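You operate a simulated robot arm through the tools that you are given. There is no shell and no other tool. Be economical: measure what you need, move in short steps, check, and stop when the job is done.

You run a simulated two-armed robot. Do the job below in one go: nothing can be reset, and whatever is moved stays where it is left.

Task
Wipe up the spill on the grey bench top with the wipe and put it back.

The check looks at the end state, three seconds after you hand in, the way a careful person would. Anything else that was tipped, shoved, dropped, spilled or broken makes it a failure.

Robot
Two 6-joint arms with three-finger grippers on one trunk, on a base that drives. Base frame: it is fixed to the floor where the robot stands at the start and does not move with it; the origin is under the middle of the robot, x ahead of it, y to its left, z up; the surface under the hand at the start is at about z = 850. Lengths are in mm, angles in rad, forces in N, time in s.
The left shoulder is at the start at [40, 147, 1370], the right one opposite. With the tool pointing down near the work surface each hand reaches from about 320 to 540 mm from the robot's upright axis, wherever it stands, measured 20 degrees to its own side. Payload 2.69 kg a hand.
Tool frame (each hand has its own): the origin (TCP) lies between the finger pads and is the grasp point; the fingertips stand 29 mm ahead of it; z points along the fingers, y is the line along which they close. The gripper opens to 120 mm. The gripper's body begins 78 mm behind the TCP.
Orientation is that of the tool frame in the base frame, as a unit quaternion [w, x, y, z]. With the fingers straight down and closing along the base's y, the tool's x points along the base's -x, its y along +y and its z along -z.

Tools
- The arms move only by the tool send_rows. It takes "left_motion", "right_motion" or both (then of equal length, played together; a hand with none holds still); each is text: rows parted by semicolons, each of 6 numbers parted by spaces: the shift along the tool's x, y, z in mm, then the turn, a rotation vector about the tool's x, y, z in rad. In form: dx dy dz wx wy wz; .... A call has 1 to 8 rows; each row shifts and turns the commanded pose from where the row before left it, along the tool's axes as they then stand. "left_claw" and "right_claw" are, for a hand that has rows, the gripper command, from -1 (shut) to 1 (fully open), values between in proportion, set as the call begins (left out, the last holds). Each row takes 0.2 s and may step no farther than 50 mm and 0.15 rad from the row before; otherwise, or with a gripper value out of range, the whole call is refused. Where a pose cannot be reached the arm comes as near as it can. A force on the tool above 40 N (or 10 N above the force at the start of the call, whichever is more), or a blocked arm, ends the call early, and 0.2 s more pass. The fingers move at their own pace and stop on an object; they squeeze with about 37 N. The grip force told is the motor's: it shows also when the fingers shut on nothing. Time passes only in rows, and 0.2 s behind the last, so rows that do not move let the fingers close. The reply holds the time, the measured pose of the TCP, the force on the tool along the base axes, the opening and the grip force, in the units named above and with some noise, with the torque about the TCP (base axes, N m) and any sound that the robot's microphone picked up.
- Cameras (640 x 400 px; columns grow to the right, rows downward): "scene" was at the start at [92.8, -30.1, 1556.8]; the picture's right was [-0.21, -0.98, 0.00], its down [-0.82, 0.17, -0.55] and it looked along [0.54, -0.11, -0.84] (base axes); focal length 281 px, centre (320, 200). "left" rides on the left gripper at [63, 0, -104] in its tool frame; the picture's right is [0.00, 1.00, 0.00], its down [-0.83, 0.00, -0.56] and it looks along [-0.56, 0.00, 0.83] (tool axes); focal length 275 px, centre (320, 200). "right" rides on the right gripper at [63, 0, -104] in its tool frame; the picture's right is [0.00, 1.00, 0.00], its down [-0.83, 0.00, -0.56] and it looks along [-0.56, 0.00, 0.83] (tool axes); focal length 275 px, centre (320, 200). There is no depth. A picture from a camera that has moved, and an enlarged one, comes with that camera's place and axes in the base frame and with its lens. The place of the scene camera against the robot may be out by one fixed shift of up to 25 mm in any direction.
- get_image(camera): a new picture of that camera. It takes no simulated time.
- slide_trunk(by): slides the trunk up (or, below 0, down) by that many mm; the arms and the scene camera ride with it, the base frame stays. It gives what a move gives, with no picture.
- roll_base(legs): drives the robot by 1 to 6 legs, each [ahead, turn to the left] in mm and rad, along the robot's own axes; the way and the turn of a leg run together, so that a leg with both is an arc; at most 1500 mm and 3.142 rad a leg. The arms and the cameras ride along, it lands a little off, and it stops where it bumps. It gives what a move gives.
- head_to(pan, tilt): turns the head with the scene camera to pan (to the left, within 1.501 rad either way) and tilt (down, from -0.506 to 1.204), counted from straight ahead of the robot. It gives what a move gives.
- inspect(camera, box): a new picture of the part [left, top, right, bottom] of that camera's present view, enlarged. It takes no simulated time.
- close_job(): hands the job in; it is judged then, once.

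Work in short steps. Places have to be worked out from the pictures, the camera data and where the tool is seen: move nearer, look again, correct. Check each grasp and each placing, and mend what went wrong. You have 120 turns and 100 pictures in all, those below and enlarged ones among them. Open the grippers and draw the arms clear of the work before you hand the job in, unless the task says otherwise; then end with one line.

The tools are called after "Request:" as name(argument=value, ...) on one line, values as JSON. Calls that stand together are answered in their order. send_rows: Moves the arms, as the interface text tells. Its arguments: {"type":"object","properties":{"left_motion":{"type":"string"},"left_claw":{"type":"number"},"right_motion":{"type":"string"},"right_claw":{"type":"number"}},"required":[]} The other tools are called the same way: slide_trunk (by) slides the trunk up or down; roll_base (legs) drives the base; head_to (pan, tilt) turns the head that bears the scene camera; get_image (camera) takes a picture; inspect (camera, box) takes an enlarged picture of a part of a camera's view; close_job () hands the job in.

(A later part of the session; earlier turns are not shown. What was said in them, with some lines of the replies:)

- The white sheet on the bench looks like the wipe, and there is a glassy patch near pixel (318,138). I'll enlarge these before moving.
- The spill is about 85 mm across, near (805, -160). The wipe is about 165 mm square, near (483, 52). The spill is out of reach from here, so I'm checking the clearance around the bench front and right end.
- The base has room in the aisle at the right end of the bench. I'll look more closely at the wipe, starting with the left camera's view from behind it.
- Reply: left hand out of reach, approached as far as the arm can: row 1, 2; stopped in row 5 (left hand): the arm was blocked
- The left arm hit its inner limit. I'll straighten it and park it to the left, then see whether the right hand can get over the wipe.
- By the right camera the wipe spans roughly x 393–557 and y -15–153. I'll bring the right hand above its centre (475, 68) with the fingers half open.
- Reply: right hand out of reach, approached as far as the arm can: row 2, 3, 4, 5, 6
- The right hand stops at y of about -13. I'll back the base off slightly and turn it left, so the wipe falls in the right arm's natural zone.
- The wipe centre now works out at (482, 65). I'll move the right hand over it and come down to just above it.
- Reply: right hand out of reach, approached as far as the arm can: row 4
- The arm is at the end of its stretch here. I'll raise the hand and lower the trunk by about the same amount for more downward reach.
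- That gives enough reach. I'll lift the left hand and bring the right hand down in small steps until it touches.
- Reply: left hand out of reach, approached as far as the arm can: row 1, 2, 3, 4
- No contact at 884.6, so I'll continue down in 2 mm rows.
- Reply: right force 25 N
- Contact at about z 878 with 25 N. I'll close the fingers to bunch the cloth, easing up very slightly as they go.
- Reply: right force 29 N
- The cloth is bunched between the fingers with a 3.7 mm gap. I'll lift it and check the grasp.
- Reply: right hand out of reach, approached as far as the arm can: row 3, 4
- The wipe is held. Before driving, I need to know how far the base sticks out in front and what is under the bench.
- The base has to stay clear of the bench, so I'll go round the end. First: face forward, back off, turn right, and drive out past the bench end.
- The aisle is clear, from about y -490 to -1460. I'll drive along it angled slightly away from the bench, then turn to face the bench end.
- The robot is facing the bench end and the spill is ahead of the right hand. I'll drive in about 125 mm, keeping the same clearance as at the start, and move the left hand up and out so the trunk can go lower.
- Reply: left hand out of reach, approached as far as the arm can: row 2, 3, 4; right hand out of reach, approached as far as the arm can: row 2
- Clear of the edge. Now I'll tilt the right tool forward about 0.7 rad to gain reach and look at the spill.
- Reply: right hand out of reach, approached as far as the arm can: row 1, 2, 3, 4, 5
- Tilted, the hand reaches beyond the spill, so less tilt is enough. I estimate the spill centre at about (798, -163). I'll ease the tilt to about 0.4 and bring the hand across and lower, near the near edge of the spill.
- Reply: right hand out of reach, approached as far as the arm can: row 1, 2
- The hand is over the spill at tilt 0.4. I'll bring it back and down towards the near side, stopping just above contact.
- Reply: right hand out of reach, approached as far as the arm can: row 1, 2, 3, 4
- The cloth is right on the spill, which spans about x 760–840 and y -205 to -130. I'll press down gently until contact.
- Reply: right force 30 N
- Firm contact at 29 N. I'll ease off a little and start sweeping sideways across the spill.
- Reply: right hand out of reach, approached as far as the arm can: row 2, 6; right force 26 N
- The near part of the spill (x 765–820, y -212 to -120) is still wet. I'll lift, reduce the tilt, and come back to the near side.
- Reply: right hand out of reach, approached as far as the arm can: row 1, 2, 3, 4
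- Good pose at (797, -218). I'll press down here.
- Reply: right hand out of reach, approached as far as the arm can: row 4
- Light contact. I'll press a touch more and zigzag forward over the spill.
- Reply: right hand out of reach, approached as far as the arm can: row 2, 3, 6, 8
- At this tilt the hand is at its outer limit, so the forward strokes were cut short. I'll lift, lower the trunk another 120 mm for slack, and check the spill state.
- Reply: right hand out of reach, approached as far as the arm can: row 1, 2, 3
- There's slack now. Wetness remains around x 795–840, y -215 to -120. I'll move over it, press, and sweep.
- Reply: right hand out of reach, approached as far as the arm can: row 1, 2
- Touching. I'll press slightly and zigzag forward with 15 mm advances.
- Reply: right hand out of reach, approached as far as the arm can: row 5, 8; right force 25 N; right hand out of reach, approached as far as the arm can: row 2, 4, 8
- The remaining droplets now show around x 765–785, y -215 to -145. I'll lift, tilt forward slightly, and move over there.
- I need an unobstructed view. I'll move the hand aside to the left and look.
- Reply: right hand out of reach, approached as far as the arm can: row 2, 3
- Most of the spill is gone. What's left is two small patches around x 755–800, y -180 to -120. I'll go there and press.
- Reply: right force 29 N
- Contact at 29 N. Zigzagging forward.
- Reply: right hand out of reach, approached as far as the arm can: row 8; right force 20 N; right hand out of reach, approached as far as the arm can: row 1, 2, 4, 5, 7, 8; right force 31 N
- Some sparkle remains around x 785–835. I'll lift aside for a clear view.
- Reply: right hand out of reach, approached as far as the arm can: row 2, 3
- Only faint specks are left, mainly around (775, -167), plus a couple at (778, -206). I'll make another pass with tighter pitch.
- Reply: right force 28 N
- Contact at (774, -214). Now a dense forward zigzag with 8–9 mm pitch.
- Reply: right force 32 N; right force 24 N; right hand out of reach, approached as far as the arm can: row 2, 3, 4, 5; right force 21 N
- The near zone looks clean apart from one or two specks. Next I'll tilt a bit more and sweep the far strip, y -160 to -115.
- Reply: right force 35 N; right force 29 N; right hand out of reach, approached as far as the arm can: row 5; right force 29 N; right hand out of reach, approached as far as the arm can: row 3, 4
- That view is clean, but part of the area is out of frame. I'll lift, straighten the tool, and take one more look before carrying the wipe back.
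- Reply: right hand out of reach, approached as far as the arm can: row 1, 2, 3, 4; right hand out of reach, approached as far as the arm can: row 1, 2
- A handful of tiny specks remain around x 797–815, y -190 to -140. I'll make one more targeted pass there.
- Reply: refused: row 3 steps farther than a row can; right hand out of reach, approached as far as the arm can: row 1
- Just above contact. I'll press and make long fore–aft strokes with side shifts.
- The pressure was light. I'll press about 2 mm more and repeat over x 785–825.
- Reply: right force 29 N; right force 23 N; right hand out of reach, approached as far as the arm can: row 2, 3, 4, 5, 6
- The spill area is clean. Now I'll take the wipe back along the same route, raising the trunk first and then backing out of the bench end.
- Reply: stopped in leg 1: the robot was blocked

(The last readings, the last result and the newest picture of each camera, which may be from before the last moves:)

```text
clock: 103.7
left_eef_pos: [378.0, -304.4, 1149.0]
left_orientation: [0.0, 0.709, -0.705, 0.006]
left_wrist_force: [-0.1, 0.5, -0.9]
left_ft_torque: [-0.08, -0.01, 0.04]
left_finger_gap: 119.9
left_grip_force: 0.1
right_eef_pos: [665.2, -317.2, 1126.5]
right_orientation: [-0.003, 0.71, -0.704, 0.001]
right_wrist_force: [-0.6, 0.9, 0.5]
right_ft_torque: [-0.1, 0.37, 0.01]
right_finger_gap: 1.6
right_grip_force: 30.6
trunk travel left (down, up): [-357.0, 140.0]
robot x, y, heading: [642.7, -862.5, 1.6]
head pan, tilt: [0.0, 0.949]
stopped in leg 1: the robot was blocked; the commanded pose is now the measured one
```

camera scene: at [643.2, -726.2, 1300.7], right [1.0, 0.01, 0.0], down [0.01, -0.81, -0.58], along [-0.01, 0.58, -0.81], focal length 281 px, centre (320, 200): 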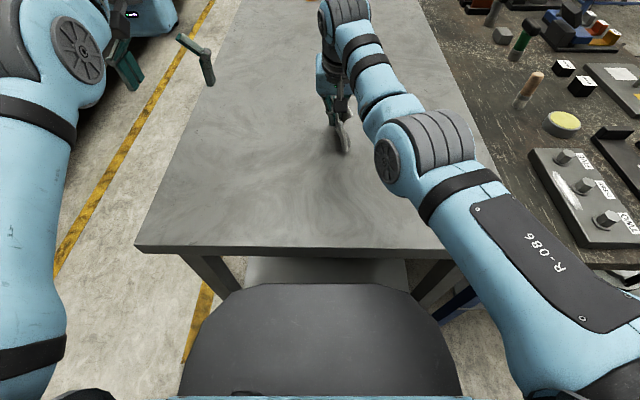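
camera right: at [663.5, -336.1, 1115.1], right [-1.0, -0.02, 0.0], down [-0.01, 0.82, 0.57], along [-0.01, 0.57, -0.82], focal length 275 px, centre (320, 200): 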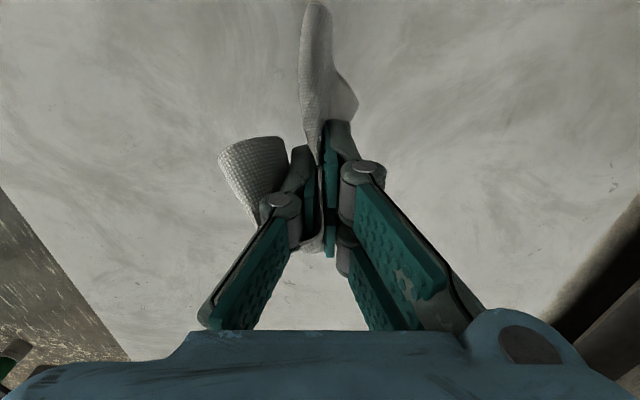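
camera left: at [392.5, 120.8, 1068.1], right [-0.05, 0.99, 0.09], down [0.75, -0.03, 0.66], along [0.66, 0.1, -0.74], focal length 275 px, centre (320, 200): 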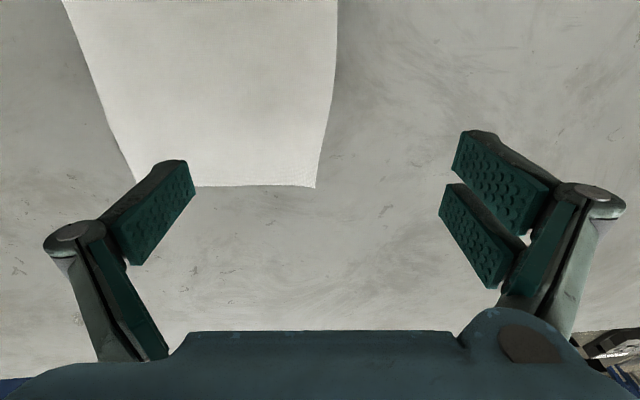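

The base was blocked while backing at y -862, although it stood at -929 before. I'll look around before trying again.

Request:
get_image(camera="scene")

Request:
head_to(pan=-1.5, tilt=0.8)

Request:
get_image(camera="scene")

Request:
head_to(pan=1.5, tilt=0.8)

Request:
get_image(camera="scene")

```text
43 pictures are left
camera scene: at [641.6, -767.0, 1419.2], right [1.0, 0.03, 0.0], down [0.02, -0.82, -0.57], along [-0.01, 0.57, -0.82], focal length 281 px, centre (320, 200)
```

scene: 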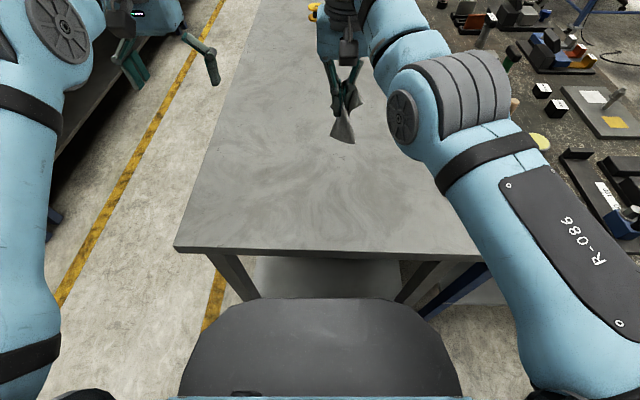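

```text
clock: 105.3
left_eef_pos: [379.2, -319.7, 1157.1]
left_orientation: [-0.004, 0.709, -0.705, 0.001]
left_wrist_force: [0.2, -0.6, 0.7]
left_ft_torque: [-0.03, -0.03, 0.02]
left_finger_gap: 120.0
left_grip_force: 0.1
right_eef_pos: [667.1, -332.6, 1131.8]
right_orientation: [-0.007, 0.71, -0.704, -0.005]
right_wrist_force: [-0.6, 0.3, 0.0]
right_ft_torque: [0.0, -0.03, 0.04]
right_finger_gap: 1.4
right_grip_force: 28.9
trunk travel left (down, up): [-357.0, 140.0]
robot x, y, heading: [642.9, -863.3, 1.595]
head pan, tilt: [-1.499, 0.799]
```

```text
42 pictures are left
camera scene: at [726.3, -852.5, 1431.4], right [0.1, -1.0, 0.0], down [-0.71, -0.07, -0.7], along [0.69, 0.07, -0.72], focal length 281 px, centre (320, 200)
```

scene: 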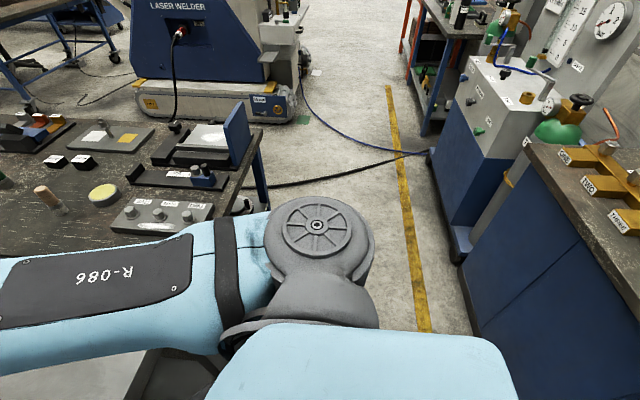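

```text
clock: 107.9
left_eef_pos: [379.4, -319.9, 1156.8]
left_orientation: [-0.005, 0.709, -0.705, 0.0]
left_wrist_force: [-0.3, -0.5, -1.3]
left_ft_torque: [-0.01, 0.02, 0.02]
left_finger_gap: 120.0
left_grip_force: 0.0
right_eef_pos: [666.0, -333.4, 1132.3]
right_orientation: [-0.007, 0.709, -0.705, -0.004]
right_wrist_force: [7.9, 0.5, -11.7]
right_ft_torque: [-0.09, -1.26, -0.18]
right_finger_gap: 2.9
right_grip_force: 29.7
trunk travel left (down, up): [-357.0, 140.0]
robot x, y, heading: [640.4, -863.0, 1.594]
head pan, tilt: [1.499, 0.799]
```

```text
41 pictures are left
camera scene: at [564.9, -855.7, 1431.2], right [0.05, 1.0, 0.0], down [0.72, -0.03, -0.7], along [-0.7, 0.03, -0.72], focal length 281 px, centre (320, 200)
```

scene: 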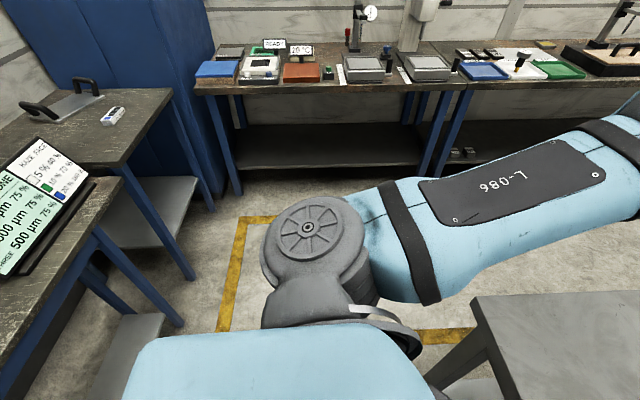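

Nothing is near the robot. The cloth causes noisy wrist readings, so the stop may have been spurious. I'll try a small careful step back.

Request:
roll_base(legs=[[-40, 0]])

```text
clock: 108.8
left_eef_pos: [382.6, -349.3, 1152.0]
left_orientation: [-0.001, 0.708, -0.706, 0.003]
left_wrist_force: [-0.8, 0.5, -0.6]
left_ft_torque: [-0.09, -0.01, 0.03]
left_finger_gap: 119.8
left_grip_force: 0.1
right_eef_pos: [669.3, -362.4, 1128.1]
right_orientation: [-0.004, 0.709, -0.705, -0.002]
right_wrist_force: [-1.9, 1.1, -2.0]
right_ft_torque: [-0.11, 0.02, -0.04]
right_finger_gap: 3.6
right_grip_force: 33.3
trunk travel left (down, up): [-357.0, 140.0]
robot x, y, heading: [646.0, -904.8, 1.595]
head pan, tilt: [1.499, 0.799]
```

It moved freely, so I'll continue the route back.

Request:
roll_base(legs=[[-25, 0], [0, -1.635], [-930, 0]])

```text
clock: 118.1
left_eef_pos: [250.4, -673.5, 1155.7]
left_orientation: [0.002, 0.019, 1.0, -0.004]
left_wrist_force: [1.0, -0.5, 0.9]
left_ft_torque: [0.03, 0.01, -0.03]
left_finger_gap: 119.8
left_grip_force: 0.1
right_eef_pos: [224.7, -960.5, 1131.4]
right_orientation: [0.008, 0.016, 1.0, -0.002]
right_wrist_force: [-2.4, 4.7, 2.7]
right_ft_torque: [-0.73, -0.01, 0.01]
right_finger_gap: 1.0
right_grip_force: 29.8
trunk travel left (down, up): [-357.0, 140.0]
robot x, y, heading: [-308.2, -916.5, -0.015]
head pan, tilt: [1.499, 0.799]
```

Now turn right, back up to y≈0, face forward, and look.

Request:
roll_base(legs=[[0, -1.556], [-915, 0], [0, 1.571]])

Request:
head_to(pan=0, tilt=0.9)

Request:
get_image(camera="scene")

```text
clock: 130.6
left_eef_pos: [239.4, 261.2, 1156.9]
left_orientation: [0.002, -0.001, 1.0, -0.003]
left_wrist_force: [-0.2, 0.5, -0.9]
left_ft_torque: [-0.03, -0.05, 0.0]
left_finger_gap: 119.8
left_grip_force: 0.0
right_eef_pos: [226.2, -25.3, 1131.8]
right_orientation: [0.007, -0.003, 1.0, -0.002]
right_wrist_force: [0.0, 1.0, -2.0]
right_ft_torque: [0.1, -0.01, 0.0]
right_finger_gap: 3.6
right_grip_force: 36.4
trunk travel left (down, up): [-357.0, 140.0]
robot x, y, heading: [-307.5, 0.9, 0.021]
head pan, tilt: [1.499, 0.799]
```

```text
clock: 132.2
left_eef_pos: [239.1, 261.7, 1156.4]
left_orientation: [0.002, -0.001, 1.0, -0.004]
left_wrist_force: [-0.3, -0.6, 1.0]
left_ft_torque: [0.02, 0.0, 0.0]
left_finger_gap: 120.2
left_grip_force: 0.1
right_eef_pos: [224.5, -25.4, 1131.6]
right_orientation: [0.007, -0.003, 1.0, -0.003]
right_wrist_force: [0.0, 5.4, 1.5]
right_ft_torque: [-0.07, 0.0, -0.01]
right_finger_gap: 1.0
right_grip_force: 28.3
trunk travel left (down, up): [-357.0, 140.0]
robot x, y, heading: [-304.8, 3.6, 0.021]
head pan, tilt: [0.0, 0.901]
```

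```text
40 pictures are left
camera scene: at [-207.5, -12.2, 1423.4], right [0.02, -1.0, 0.0], down [-0.78, -0.02, -0.62], along [0.62, 0.01, -0.78], focal length 281 px, centre (320, 200)
```

scene: 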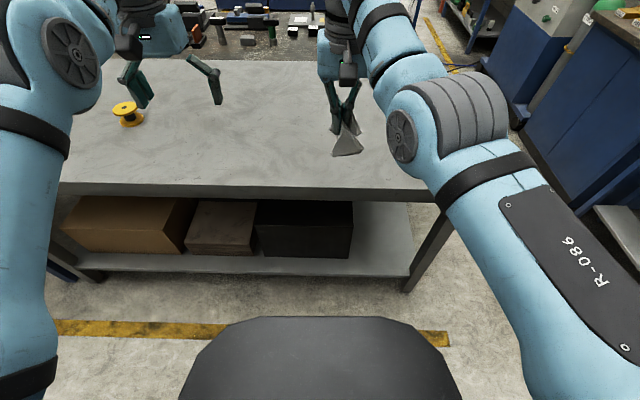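

Now I'll drive in and turn to the original grasping stance.

Request:
roll_base(legs=[[275, 0], [0, 0.306]])

Request:
get_image(camera="right")

```text
clock: 135.1
left_eef_pos: [412.9, 419.5, 1155.0]
left_orientation: [0.001, -0.153, 0.988, -0.002]
left_wrist_force: [-0.3, -1.4, -0.2]
left_ft_torque: [0.0, -0.04, -0.01]
left_finger_gap: 120.0
left_grip_force: 0.0
right_eef_pos: [486.6, 141.2, 1131.9]
right_orientation: [0.007, -0.155, 0.988, -0.002]
right_wrist_force: [-0.1, 0.4, 1.0]
right_ft_torque: [-0.11, -0.05, 0.04]
right_finger_gap: 2.2
right_grip_force: 30.4
trunk travel left (down, up): [-357.0, 140.0]
robot x, y, heading: [-29.1, 4.3, 0.329]
head pan, tilt: [0.0, 0.901]
```

```text
39 pictures are left
camera right: at [423.8, 123.3, 1235.4], right [-0.31, 0.95, 0.0], down [0.78, 0.26, 0.57], along [0.54, 0.17, -0.82], focal length 275 px, centre (320, 200)
```

right: 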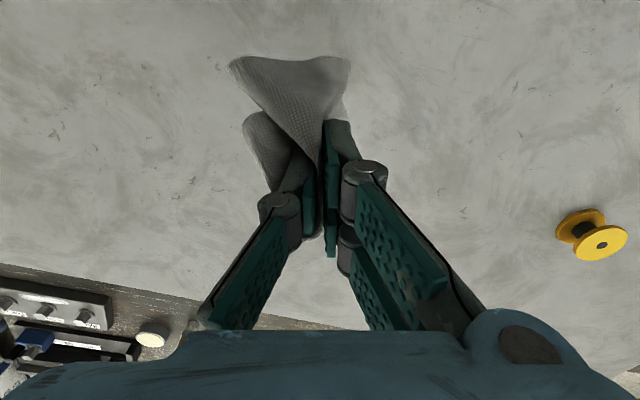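

I'll move over the original spot, then down.

Request:
send_rows(right_motion="0 -30 35 0 0 0;0 -30 35 0 0 0;0 -12 40 0 0 0;10 0 40 0 0 0;10 0 40 0 0 0;12 0 10 0 0 0")

Request:
get_image(camera="right")

```text
clock: 136.5
left_eef_pos: [411.9, 418.5, 1156.4]
left_orientation: [0.002, -0.153, 0.988, -0.004]
left_wrist_force: [0.1, -1.1, -1.1]
left_ft_torque: [0.03, 0.01, -0.04]
left_finger_gap: 119.9
left_grip_force: 0.0
right_eef_pos: [493.7, 75.9, 929.8]
right_orientation: [0.007, -0.154, 0.988, -0.001]
right_wrist_force: [0.1, 3.1, 3.5]
right_ft_torque: [-0.07, -0.14, 0.03]
right_finger_gap: 1.0
right_grip_force: 28.2
right hand out of reach, approached as far as the arm can: row 1, 2
trunk travel left (down, up): [-357.0, 140.0]
robot x, y, heading: [-30.0, 2.0, 0.328]
head pan, tilt: [0.0, 0.901]
```

```text
38 pictures are left
camera right: at [431.6, 57.0, 1034.4], right [-0.31, 0.95, 0.0], down [0.78, 0.26, 0.57], along [0.54, 0.17, -0.82], focal length 275 px, centre (320, 200)
```

right: 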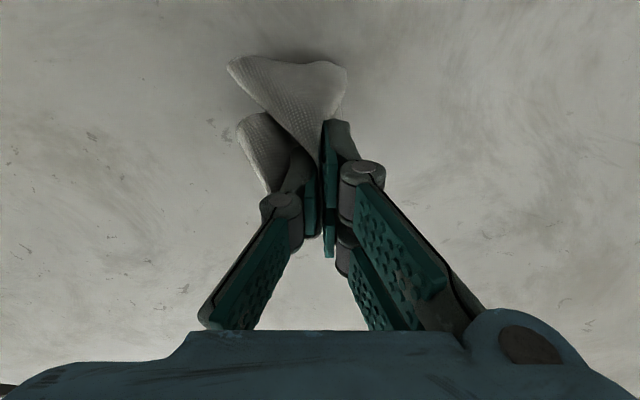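

The cloth trails toward the robot. I'll set down about 45 mm nearer and drag outward to spread it before releasing near the original centre.

Request:
send_rows(right_motion="15 0 0 0 0 0;15 0 10 0 0 0;15 0 10 0 0 0;0 0 12 0 0 0;0 0 10 0 0 0;0 0 3 0 0 0")

Request:
get_image(camera="right")

```text
clock: 137.9
left_eef_pos: [411.0, 420.2, 1157.4]
left_orientation: [0.002, -0.153, 0.988, -0.003]
left_wrist_force: [-0.1, -0.8, -0.2]
left_ft_torque: [0.03, 0.02, 0.03]
left_finger_gap: 120.0
left_grip_force: 0.0
right_eef_pos: [458.9, 64.5, 879.4]
right_orientation: [0.007, -0.155, 0.988, 0.0]
right_wrist_force: [-1.0, 1.7, 3.8]
right_ft_torque: [-0.12, -0.08, 0.06]
right_finger_gap: 1.2
right_grip_force: 28.7
right hand out of reach, approached as far as the arm can: row 2, 3
trunk travel left (down, up): [-357.0, 140.0]
robot x, y, heading: [-27.9, 6.0, 0.333]
head pan, tilt: [0.0, 0.901]
```

```text
37 pictures are left
camera right: at [396.8, 47.2, 984.2], right [-0.31, 0.95, 0.0], down [0.78, 0.26, 0.57], along [0.54, 0.17, -0.82], focal length 275 px, centre (320, 200)
```

right: 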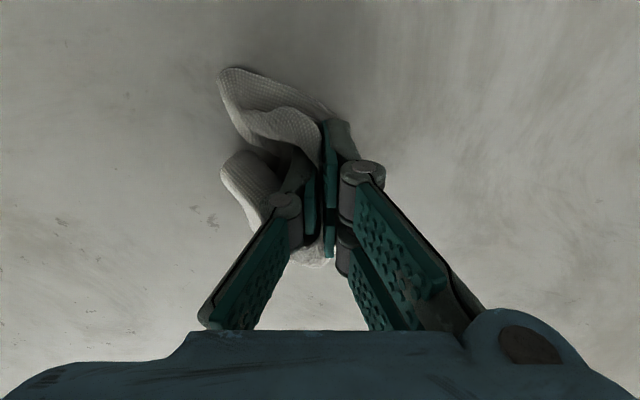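

Request:
send_rows(right_motion="-15 5 0 0 0 0;-15 10 0 0 0 0;-10 10 0 0 0 0")

Request:
send_rows(right_motion="0 0 0 0 0 0;0 0 0 0 0 0;0 0 0 0 0 0", right_claw=0.2)

Request:
get_image(camera="right")

```text
clock: 138.7
left_eef_pos: [412.4, 419.5, 1156.1]
left_orientation: [0.002, -0.153, 0.988, -0.004]
left_wrist_force: [-0.9, -0.9, 1.1]
left_ft_torque: [0.01, -0.02, 0.0]
left_finger_gap: 120.1
left_grip_force: 0.0
right_eef_pos: [491.4, 102.0, 880.5]
right_orientation: [0.007, -0.154, 0.988, -0.001]
right_wrist_force: [-0.5, 0.9, 2.3]
right_ft_torque: [-0.37, -0.09, -0.03]
right_finger_gap: 2.3
right_grip_force: 33.4
trunk travel left (down, up): [-357.0, 140.0]
robot x, y, heading: [-27.5, 6.1, 0.326]
head pan, tilt: [0.0, 0.901]
```

```text
clock: 139.5
left_eef_pos: [412.0, 419.3, 1156.2]
left_orientation: [0.002, -0.154, 0.988, -0.002]
left_wrist_force: [0.4, 0.5, 0.3]
left_ft_torque: [-0.02, -0.01, 0.01]
left_finger_gap: 120.1
left_grip_force: 0.0
right_eef_pos: [491.3, 100.4, 880.0]
right_orientation: [0.007, -0.154, 0.988, -0.001]
right_wrist_force: [-0.2, -0.3, -0.2]
right_ft_torque: [-0.01, -0.01, 0.05]
right_finger_gap: 72.0
right_grip_force: 0.0
trunk travel left (down, up): [-357.0, 140.0]
robot x, y, heading: [-30.2, 7.2, 0.329]
head pan, tilt: [0.0, 0.901]
```

```text
36 pictures are left
camera right: at [427.9, 82.8, 984.0], right [-0.31, 0.95, 0.0], down [0.78, 0.26, 0.57], along [0.54, 0.17, -0.82], focal length 275 px, centre (320, 200)
```

right: 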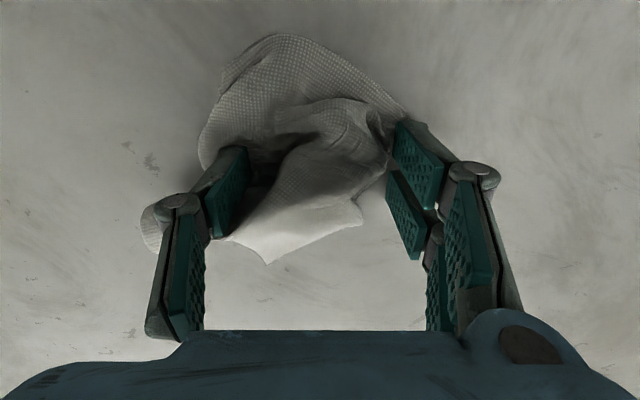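

The wipe is released and has partly opened out. I'll lift straight up and look.

Request:
send_rows(right_motion="0 0 -10 0 0 0;0 0 -20 0 0 0;0 0 -35 0 0 0;0 0 -35 0 0 0;0 0 -30 0 0 0")

Request:
get_image(camera="right")

```text
clock: 140.7
left_eef_pos: [412.6, 419.5, 1156.2]
left_orientation: [0.002, -0.152, 0.988, -0.002]
left_wrist_force: [-0.1, 0.0, 0.0]
left_ft_torque: [-0.02, -0.01, 0.01]
left_finger_gap: 119.8
left_grip_force: 0.1
right_eef_pos: [498.7, 108.1, 1008.0]
right_orientation: [0.007, -0.155, 0.988, -0.001]
right_wrist_force: [0.1, -0.1, 0.3]
right_ft_torque: [-0.01, 0.0, -0.01]
right_finger_gap: 71.9
right_grip_force: 0.0
right hand out of reach, approached as far as the arm can: row 4, 5
trunk travel left (down, up): [-357.0, 140.0]
robot x, y, heading: [-29.9, 7.8, 0.325]
head pan, tilt: [0.0, 0.901]
```

```text
35 pictures are left
camera right: at [436.7, 90.7, 1111.2], right [-0.31, 0.95, 0.0], down [0.78, 0.26, 0.57], along [0.54, 0.17, -0.82], focal length 275 px, centre (320, 200)
```

right: 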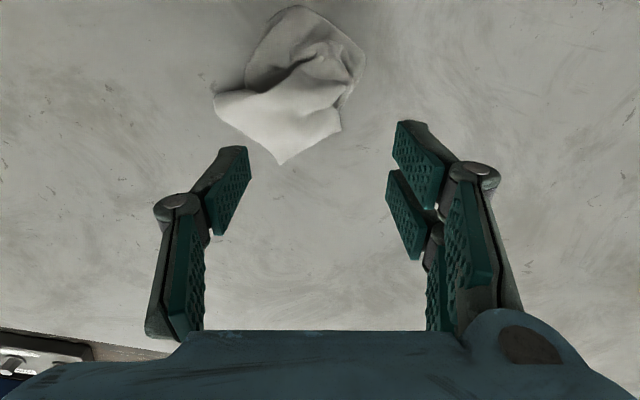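

The wipe lies at about (496, 85), within 25 mm of where it started, though it's crumpled. I'll take a closer look at it.

Request:
inspect(camera="right", box=[190, 0, 400, 180])

Request:
get_image(camera="scene")

```text
2.22 times, centred on (295, 90) of right
camera zoom: at [436.7, 90.7, 1111.2], right [-0.31, 0.95, 0.0], down [0.78, 0.26, 0.57], along [0.54, 0.17, -0.82], focal length 612 px, centre (376, 444)
```

zoom: 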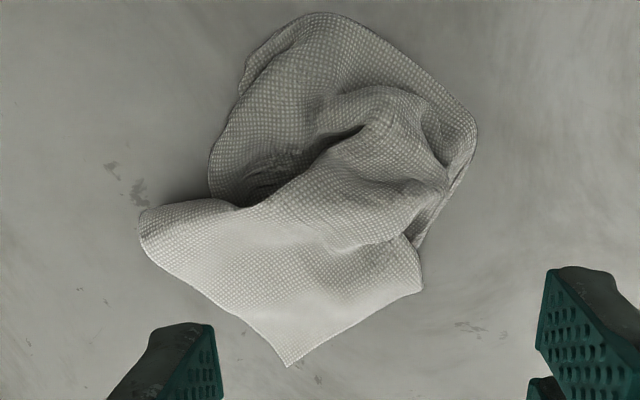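

```text
33 pictures are left
camera scene: at [65.2, 21.8, 1423.4], right [0.32, -0.95, 0.0], down [-0.74, -0.25, -0.62], along [0.59, 0.2, -0.78], focal length 281 px, centre (320, 200)
```

scene: 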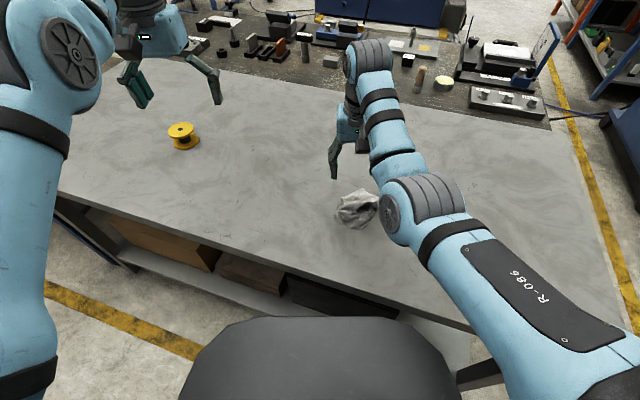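

There's budget for one gentle attempt to spread it. I'll press with the fingers nearly closed at its middle, nudge it back toward centre, and open the fingers.

Request:
send_rows(right_motion="10 -21 0 0 0 0;0 0 35 0 0 0;0 0 35 0 0 0;0 0 30 0 0 0;0 0 15 0 0 0;0 0 8 0 0 0;0 0 3 0 0 0", right_claw=-0.6)

Request:
get_image(camera="right")

```text
clock: 142.4
left_eef_pos: [409.8, 419.6, 1158.1]
left_orientation: [0.003, -0.153, 0.988, -0.004]
left_wrist_force: [0.0, 0.0, -1.0]
left_ft_torque: [0.01, 0.0, -0.02]
left_finger_gap: 120.1
left_grip_force: 0.0
right_eef_pos: [510.5, 94.6, 880.1]
right_orientation: [0.014, -0.155, 0.988, 0.0]
right_wrist_force: [-4.4, -1.6, 22.3]
right_ft_torque: [-0.13, 0.12, 0.0]
right_finger_gap: 23.1
right_grip_force: 0.0
right hand out of reach, approached as far as the arm can: row 1
trunk travel left (down, up): [-357.0, 140.0]
robot x, y, heading: [-31.4, 5.6, 0.331]
head pan, tilt: [0.0, 0.901]
stopped in row 7 (right hand): the force on the tool passed its limit at 43 N (the readings are from after the stop); the commanded pose is now the measured one
```

```text
32 pictures are left
camera right: at [446.5, 75.5, 984.6], right [-0.31, 0.95, 0.0], down [0.77, 0.25, 0.58], along [0.55, 0.18, -0.82], focal length 275 px, centre (320, 200)
```

right: 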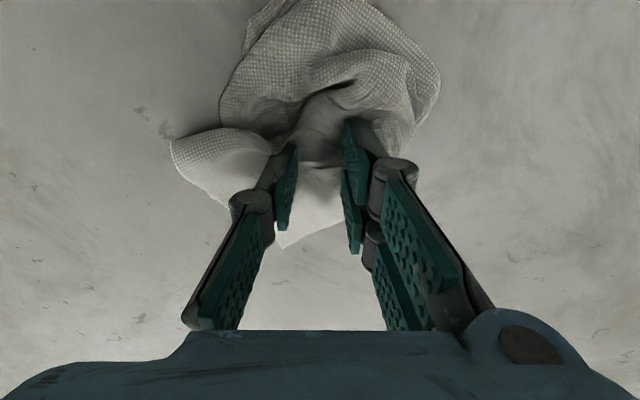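

Request:
send_rows(right_motion="0 0 -1 0 0 0;0 0 0 0 0 0;0 0 0 0 0 0", right_claw=0.8)

Request:
send_rows(right_motion="0 0 -15 0 0 0;0 0 -30 0 0 0;0 0 -35 0 0 0;0 0 -35 0 0 0")

Request:
get_image(camera="right")

```text
clock: 143.2
left_eef_pos: [410.9, 418.8, 1157.0]
left_orientation: [0.002, -0.153, 0.988, -0.003]
left_wrist_force: [-0.6, -0.4, 1.0]
left_ft_torque: [-0.03, 0.0, 0.01]
left_finger_gap: 119.9
left_grip_force: 0.0
right_eef_pos: [510.5, 94.8, 880.1]
right_orientation: [0.012, -0.155, 0.988, 0.0]
right_wrist_force: [0.4, -0.2, -0.2]
right_ft_torque: [0.01, 0.02, 0.04]
right_finger_gap: 108.6
right_grip_force: 0.0
trunk travel left (down, up): [-357.0, 140.0]
robot x, y, heading: [-29.6, 4.8, 0.331]
head pan, tilt: [0.0, 0.901]
```

```text
clock: 144.2
left_eef_pos: [412.3, 419.3, 1157.2]
left_orientation: [0.002, -0.152, 0.988, -0.003]
left_wrist_force: [-0.5, 0.5, 0.0]
left_ft_torque: [-0.01, 0.05, -0.02]
left_finger_gap: 120.1
left_grip_force: 0.1
right_eef_pos: [509.6, 93.4, 994.0]
right_orientation: [0.011, -0.155, 0.988, 0.001]
right_wrist_force: [0.5, 0.6, 0.5]
right_ft_torque: [0.02, -0.01, 0.02]
right_finger_gap: 108.1
right_grip_force: 0.2
trunk travel left (down, up): [-357.0, 140.0]
robot x, y, heading: [-31.4, 5.6, 0.331]
head pan, tilt: [0.0, 0.901]
```

```text
31 pictures are left
camera right: at [446.7, 74.5, 1097.8], right [-0.31, 0.95, 0.0], down [0.78, 0.26, 0.57], along [0.55, 0.18, -0.82], focal length 275 px, centre (320, 200)
```

right: 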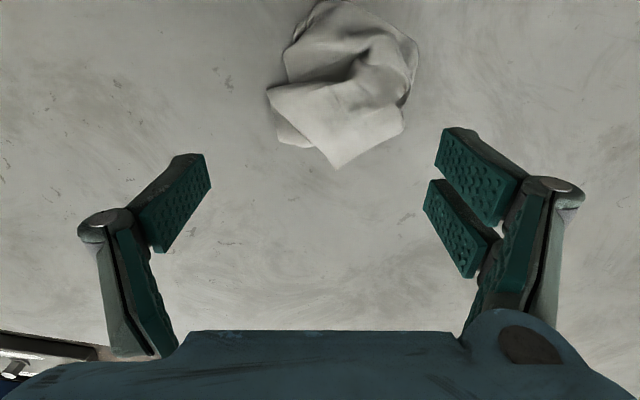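

Pressing only moved it slightly; its centre is now around (495, 112). I'll pinch its right-hand portion, drag that toward -y to unfold and recentre it, then release.

Request:
send_rows(right_motion="0 -11 35 0 0 0;16 0 35 0 0 0;0 0 30 0 0 0;0 0 10 0 0 0;0 0 3 0 0 0", right_claw=-0.2)

Request:
get_image(camera="right")

```text
clock: 145.4
left_eef_pos: [411.7, 419.2, 1156.8]
left_orientation: [0.002, -0.153, 0.988, -0.002]
left_wrist_force: [0.1, -0.4, -0.3]
left_ft_torque: [0.04, -0.01, -0.02]
left_finger_gap: 119.8
left_grip_force: 0.0
right_eef_pos: [499.4, 78.5, 882.2]
right_orientation: [0.011, -0.154, 0.988, 0.0]
right_wrist_force: [-0.7, 0.5, 0.6]
right_ft_torque: [0.01, -0.02, -0.02]
right_finger_gap: 48.0
right_grip_force: 0.0
trunk travel left (down, up): [-357.0, 140.0]
robot x, y, heading: [-32.6, 3.5, 0.331]
head pan, tilt: [0.0, 0.901]
```

```text
30 pictures are left
camera right: at [435.9, 60.4, 985.6], right [-0.31, 0.95, 0.0], down [0.78, 0.26, 0.57], along [0.55, 0.18, -0.82], focal length 275 px, centre (320, 200)
```

right: 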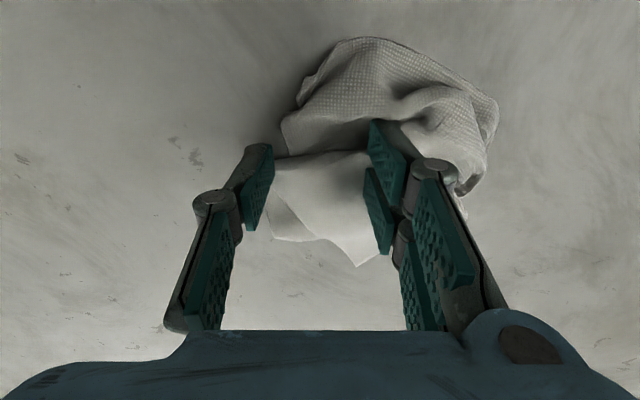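

Request:
send_rows(right_motion="0 0 3 0 0 0;0 0 0 0 0 0;0 0 0 0 0 0;0 0 0 0 0 0", right_claw=-1)

Request:
send_rows(right_motion="0 -10 -8 0 0 0;0 -20 0 0 0 0;-3 -20 0 0 0 0;-3 -15 0 0 0 0;0 0 6 0 0 0")

Request:
get_image(camera="right")

```text
clock: 146.4
left_eef_pos: [409.3, 418.9, 1157.8]
left_orientation: [0.003, -0.154, 0.988, -0.002]
left_wrist_force: [-0.4, -0.2, -0.8]
left_ft_torque: [0.0, -0.01, -0.03]
left_finger_gap: 120.0
left_grip_force: 0.1
right_eef_pos: [497.6, 78.7, 880.7]
right_orientation: [0.013, -0.154, 0.988, 0.002]
right_wrist_force: [3.1, -1.4, 19.6]
right_ft_torque: [0.04, -0.19, -0.04]
right_finger_gap: 5.0
right_grip_force: 33.9
trunk travel left (down, up): [-357.0, 140.0]
robot x, y, heading: [-32.6, 6.3, 0.331]
head pan, tilt: [0.0, 0.901]
```

```text
clock: 147.7
left_eef_pos: [411.2, 420.4, 1156.4]
left_orientation: [0.003, -0.153, 0.988, -0.003]
left_wrist_force: [0.1, -0.1, 0.5]
left_ft_torque: [0.0, 0.01, -0.01]
left_finger_gap: 120.2
left_grip_force: 0.1
right_eef_pos: [524.6, 17.4, 881.5]
right_orientation: [0.013, -0.155, 0.988, 0.0]
right_wrist_force: [1.3, 0.0, 6.9]
right_ft_torque: [0.07, -0.11, 0.03]
right_finger_gap: 4.3
right_grip_force: 33.4
trunk travel left (down, up): [-357.0, 140.0]
robot x, y, heading: [-33.6, 4.8, 0.325]
head pan, tilt: [0.0, 0.901]
```

```text
29 pictures are left
camera right: at [460.9, 0.0, 984.4], right [-0.31, 0.95, 0.0], down [0.78, 0.25, 0.58], along [0.55, 0.18, -0.82], focal length 275 px, centre (320, 200)
```

right: 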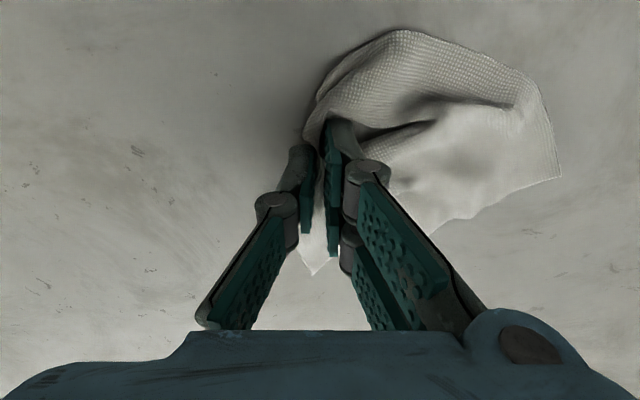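

That unfolded it nicely. I'll release gently and lift.

Request:
send_rows(right_motion="0 0 0 0 0 0;0 0 0 0 0 0", right_claw=-0.5)

Request:
send_rows(right_motion="0 0 -15 0 0 0;0 0 -30 0 0 0;0 0 -35 0 0 0;0 0 -35 0 0 0;15 20 0 0 0 0")

Request:
get_image(camera="right")

```text
clock: 148.2
left_eef_pos: [410.8, 418.7, 1157.5]
left_orientation: [0.004, -0.153, 0.988, -0.003]
left_wrist_force: [-0.6, 0.2, 0.3]
left_ft_torque: [0.02, -0.01, -0.02]
left_finger_gap: 120.1
left_grip_force: 0.1
right_eef_pos: [523.7, 18.5, 879.9]
right_orientation: [0.013, -0.154, 0.988, 0.0]
right_wrist_force: [1.4, -1.3, 10.1]
right_ft_torque: [0.11, -0.02, -0.02]
right_finger_gap: 30.2
right_grip_force: 0.0
trunk travel left (down, up): [-357.0, 140.0]
robot x, y, heading: [-29.0, 6.5, 0.328]
head pan, tilt: [0.0, 0.901]
```

```text
clock: 149.4
left_eef_pos: [411.1, 420.2, 1156.0]
left_orientation: [0.002, -0.153, 0.988, -0.003]
left_wrist_force: [-0.2, -0.1, -0.1]
left_ft_torque: [-0.02, 0.01, 0.01]
left_finger_gap: 120.2
left_grip_force: 0.1
right_eef_pos: [528.1, 45.4, 983.1]
right_orientation: [0.011, -0.155, 0.988, 0.0]
right_wrist_force: [0.1, -0.6, 0.9]
right_ft_torque: [-0.02, 0.0, -0.01]
right_finger_gap: 30.0
right_grip_force: 0.0
right hand out of reach, approached as far as the arm can: row 3, 4, 5
trunk travel left (down, up): [-357.0, 140.0]
robot x, y, heading: [-26.2, 3.6, 0.332]
head pan, tilt: [0.0, 0.901]
```

```text
28 pictures are left
camera right: at [464.5, 27.3, 1087.2], right [-0.31, 0.95, 0.0], down [0.78, 0.26, 0.57], along [0.55, 0.18, -0.82], focal length 275 px, centre (320, 200)
```

right: 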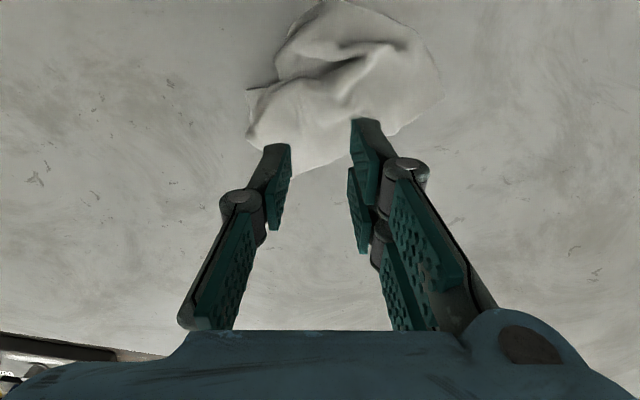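

It's now a spread sheet of about 150 mm, centred near (512, 63). I'll pinch its near edge and pull it about 30 mm toward the robot to recentre and open it further.

Request:
send_rows(right_motion="0 8 30 0 0 0;10 8 35 0 0 0;15 7 0 0 0 0;15 0 0 0 0 0;0 0 20 0 0 0;0 0 10 0 0 0", right_claw=-0.2)

Request:
get_image(camera="right")

```text
clock: 150.8
left_eef_pos: [413.9, 420.0, 1156.3]
left_orientation: [0.002, -0.152, 0.988, -0.002]
left_wrist_force: [-0.2, -0.3, -0.2]
left_ft_torque: [-0.03, -0.02, -0.02]
left_finger_gap: 119.8
left_grip_force: 0.0
right_eef_pos: [486.1, 55.2, 886.6]
right_orientation: [0.012, -0.154, 0.988, -0.001]
right_wrist_force: [0.0, 0.3, -0.1]
right_ft_torque: [-0.02, 0.03, 0.01]
right_finger_gap: 47.9
right_grip_force: 0.0
trunk travel left (down, up): [-357.0, 140.0]
robot x, y, heading: [-29.3, 6.0, 0.33]
head pan, tilt: [0.0, 0.901]
```

```text
27 pictures are left
camera right: at [422.5, 36.4, 991.1], right [-0.31, 0.95, 0.0], down [0.78, 0.26, 0.57], along [0.55, 0.18, -0.82], focal length 275 px, centre (320, 200)
```

right: 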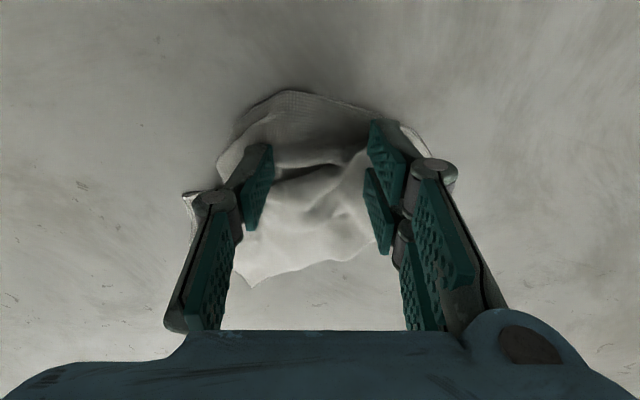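

Request:
send_rows(right_motion="8 0 0 0 0 0;0 0 4 0 0 0;0 0 3 0 0 0")

Request:
send_rows(right_motion="0 0 0 0 0 0;0 0 0 0 0 0;0 0 0 0 0 0;5 0 -6 0 0 0;12 0 0 0 0 0;12 0 0 0 0 0;4 0 4 0 0 0", right_claw=-1)

Request:
get_image(camera="right")

```text
clock: 151.7
left_eef_pos: [412.7, 419.1, 1156.5]
left_orientation: [0.003, -0.153, 0.988, -0.003]
left_wrist_force: [0.2, 0.1, 0.4]
left_ft_torque: [-0.03, -0.03, -0.02]
left_finger_gap: 120.0
left_grip_force: 0.1
right_eef_pos: [478.0, 52.8, 880.0]
right_orientation: [0.012, -0.155, 0.988, 0.001]
right_wrist_force: [0.2, -0.4, 1.9]
right_ft_torque: [-0.03, 0.02, 0.01]
right_finger_gap: 48.2
right_grip_force: 0.5
trunk travel left (down, up): [-357.0, 140.0]
robot x, y, heading: [-31.2, 6.1, 0.329]
head pan, tilt: [0.0, 0.901]
```

```text
clock: 153.2
left_eef_pos: [411.7, 418.4, 1156.5]
left_orientation: [0.002, -0.153, 0.988, -0.003]
left_wrist_force: [0.3, 0.4, 0.1]
left_ft_torque: [0.02, -0.02, 0.01]
left_finger_gap: 119.6
left_grip_force: 0.1
right_eef_pos: [446.2, 43.0, 881.4]
right_orientation: [0.011, -0.155, 0.988, 0.0]
right_wrist_force: [-0.2, 1.7, 0.9]
right_ft_torque: [-0.05, 0.02, -0.01]
right_finger_gap: 2.7
right_grip_force: 33.4
trunk travel left (down, up): [-357.0, 140.0]
robot x, y, heading: [-28.4, 6.2, 0.328]
head pan, tilt: [0.0, 0.901]
```

```text
26 pictures are left
camera right: at [382.3, 24.7, 984.9], right [-0.31, 0.95, 0.0], down [0.78, 0.26, 0.57], along [0.55, 0.18, -0.82], focal length 275 px, centre (320, 200)
```

right: 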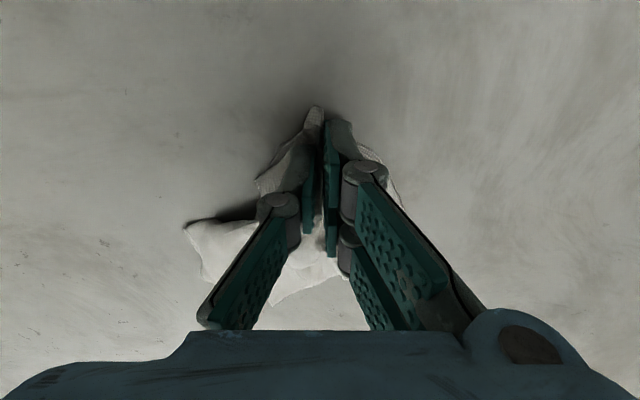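

Request:
send_rows(right_motion="0 0 0 0 0 0;0 0 0 0 0 0", right_claw=0)

Request:
send_rows(right_motion="0 0 -15 0 0 0;0 0 -25 0 0 0;-20 0 -35 0 0 0;-30 0 -30 0 0 0;0 0 -30 0 0 0")

Request:
get_image(camera="right")

Request:
get_image(camera="scene")

```text
clock: 153.8
left_eef_pos: [412.2, 419.3, 1154.8]
left_orientation: [0.002, -0.153, 0.988, -0.003]
left_wrist_force: [-0.3, 0.9, -0.4]
left_ft_torque: [0.01, 0.02, -0.02]
left_finger_gap: 120.2
left_grip_force: 0.0
right_eef_pos: [445.3, 42.8, 882.1]
right_orientation: [0.012, -0.155, 0.988, 0.0]
right_wrist_force: [0.2, 0.0, 0.7]
right_ft_torque: [0.02, -0.06, -0.06]
right_finger_gap: 60.1
right_grip_force: 0.0
trunk travel left (down, up): [-357.0, 140.0]
robot x, y, heading: [-28.5, 5.5, 0.332]
head pan, tilt: [0.0, 0.901]
```

```text
clock: 155.1
left_eef_pos: [411.5, 419.4, 1157.4]
left_orientation: [0.003, -0.153, 0.988, -0.003]
left_wrist_force: [0.1, 0.5, 0.2]
left_ft_torque: [0.02, -0.03, -0.01]
left_finger_gap: 119.9
left_grip_force: 0.1
right_eef_pos: [514.8, 74.6, 992.6]
right_orientation: [0.011, -0.155, 0.988, 0.001]
right_wrist_force: [0.1, -0.4, 0.1]
right_ft_torque: [0.02, -0.02, 0.01]
right_finger_gap: 60.1
right_grip_force: 0.0
right hand out of reach, approached as far as the arm can: row 1, 2, 3, 5
trunk travel left (down, up): [-357.0, 140.0]
robot x, y, heading: [-28.6, 4.7, 0.331]
head pan, tilt: [0.0, 0.901]
```

```text
25 pictures are left
camera right: at [451.5, 56.8, 1095.8], right [-0.31, 0.95, 0.0], down [0.78, 0.25, 0.57], along [0.55, 0.18, -0.82], focal length 275 px, centre (320, 200)
```

right: 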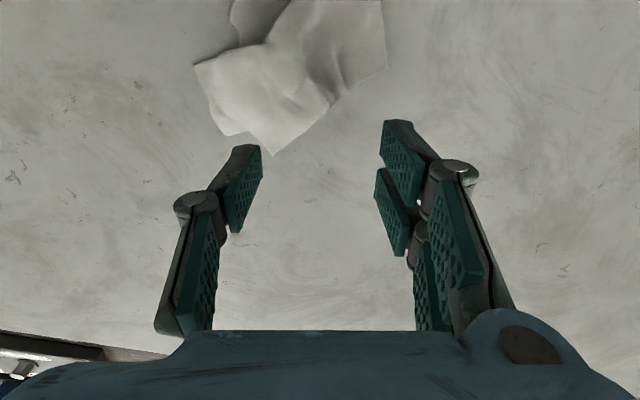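

```text
24 pictures are left
camera scene: at [64.3, 21.5, 1423.4], right [0.32, -0.95, 0.0], down [-0.74, -0.25, -0.62], along [0.59, 0.2, -0.78], focal length 281 px, centre (320, 200)
```

scene: 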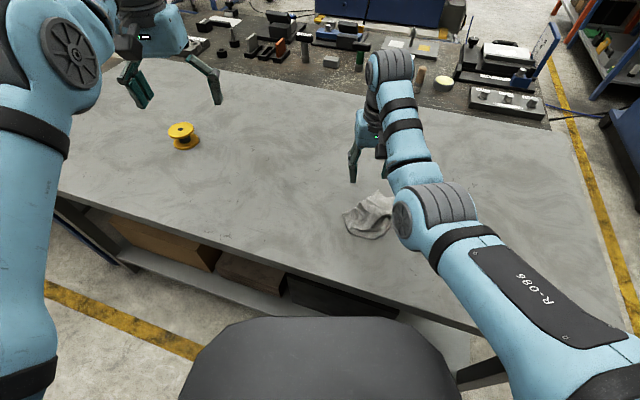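

The wipe now lies nearly opened out, spanning about x 430–578 and y -27–123, over its original place. I'll withdraw: trunk up, base square to the bench, gripper open, then a final look.

Request:
slide_trunk(by=138)

Request:
roll_base(legs=[[0, -0.33]])

Request:
send_rows(right_motion="0 -45 0 0 0 0;0 -45 0 0 0 0;0 -45 0 0 0 0;0 -45 0 0 0 0", right_claw=1)

Request:
get_image(camera="scene")

Request:
get_image(camera="right")

```text
clock: 156.7
left_eef_pos: [411.8, 420.4, 1294.6]
left_orientation: [0.001, -0.152, 0.988, -0.003]
left_wrist_force: [0.5, -0.6, 0.1]
left_ft_torque: [-0.01, 0.05, 0.01]
left_finger_gap: 120.0
left_grip_force: 0.1
right_eef_pos: [515.3, 76.3, 1130.4]
right_orientation: [0.011, -0.154, 0.988, 0.001]
right_wrist_force: [0.5, -0.5, -0.3]
right_ft_torque: [0.0, 0.04, 0.0]
right_finger_gap: 59.8
right_grip_force: 0.0
trunk travel left (down, up): [-495.0, 2.0]
robot x, y, heading: [-31.2, 5.6, 0.328]
head pan, tilt: [0.0, 0.901]
```

```text
clock: 158.1
left_eef_pos: [521.8, 256.7, 1293.8]
left_orientation: [0.002, 0.01, 1.0, -0.004]
left_wrist_force: [0.1, 0.1, -0.3]
left_ft_torque: [-0.03, 0.0, 0.01]
left_finger_gap: 119.8
left_grip_force: 0.1
right_eef_pos: [509.3, -102.4, 1129.0]
right_orientation: [0.01, 0.008, 1.0, -0.002]
right_wrist_force: [-0.2, 0.0, -0.1]
right_ft_torque: [0.02, 0.02, -0.01]
right_finger_gap: 60.0
right_grip_force: 0.1
trunk travel left (down, up): [-495.0, 2.0]
robot x, y, heading: [-27.9, 2.6, 0.0]
head pan, tilt: [0.0, 0.901]
```

```text
clock: 159.1
left_eef_pos: [521.4, 254.0, 1294.8]
left_orientation: [0.002, 0.01, 1.0, -0.002]
left_wrist_force: [-1.0, -0.5, 0.0]
left_ft_torque: [0.0, -0.02, 0.01]
left_finger_gap: 119.8
left_grip_force: 0.1
right_eef_pos: [515.9, -283.3, 1126.6]
right_orientation: [0.012, 0.007, 1.0, 0.0]
right_wrist_force: [0.7, -0.2, 0.4]
right_ft_torque: [0.01, 0.01, -0.04]
right_finger_gap: 120.0
right_grip_force: 0.0
right hand out of reach, approached as far as the arm can: row 1, 2
trunk travel left (down, up): [-495.0, 2.0]
robot x, y, heading: [-27.5, 6.6, 0.003]
head pan, tilt: [0.0, 0.901]
```

```text
23 pictures are left
camera scene: at [69.9, -11.5, 1561.5], right [0.0, -1.0, 0.0], down [-0.78, 0.0, -0.62], along [0.62, 0.0, -0.78], focal length 281 px, centre (320, 200)
```

scene: 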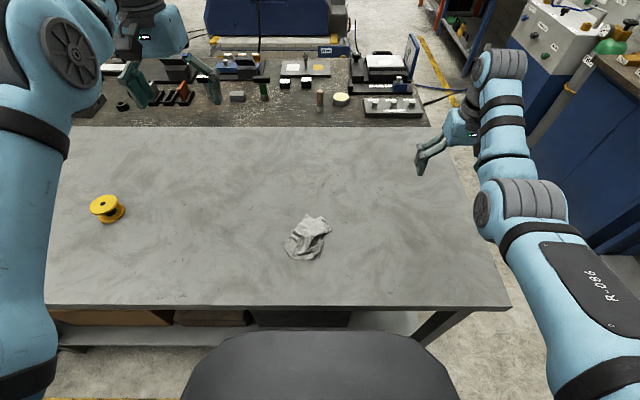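

```text
22 pictures are left
camera right: at [450.8, -281.2, 1230.7], right [0.01, 1.0, 0.0], down [0.82, -0.01, 0.57], along [0.57, -0.01, -0.82], focal length 275 px, centre (320, 200)
```

right: 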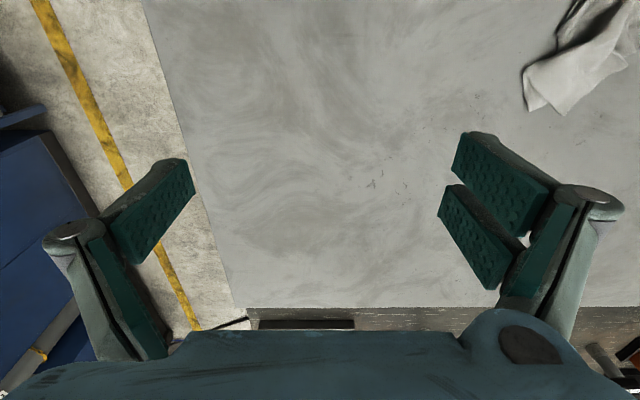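

The wipe is centred within about 25 mm of its original place and nothing else has moved. One last zoom on the spill area.

Request:
inspect(camera="scene", box=[290, 120, 450, 220])

Request:
inspect(camera="right", box=[300, 130, 480, 300])

```text
4.00 times, centred on (370, 170) of scene
camera zoom: at [69.9, -11.5, 1561.5], right [0.0, -1.0, 0.0], down [-0.78, 0.0, -0.62], along [0.62, 0.0, -0.78], focal length 1124 px, centre (120, 320)
```

zoom: 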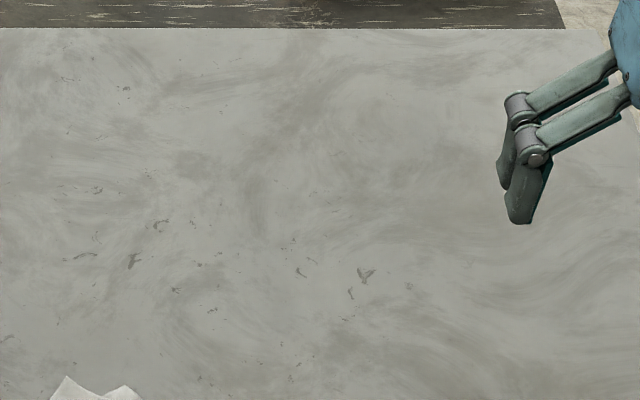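

```text
2.35 times, centred on (390, 215) of right
camera zoom: at [450.8, -281.2, 1230.7], right [0.01, 1.0, 0.0], down [0.82, -0.01, 0.57], along [0.57, -0.01, -0.82], focal length 648 px, centre (155, 165)
```

zoom: 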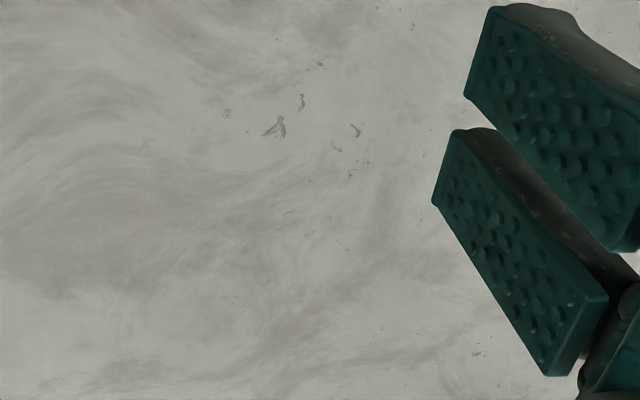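

The spill is gone, the wipe is back, and both arms are clear with the grippers open. I'm handing in.

Request:
close_job()

```text
The job is handed in.
```

I wiped up the spill and put the wipe back about 25 mm from where it started, though it lies somewhat crumpled rather than flat; nothing else on the bench appears to have moved.
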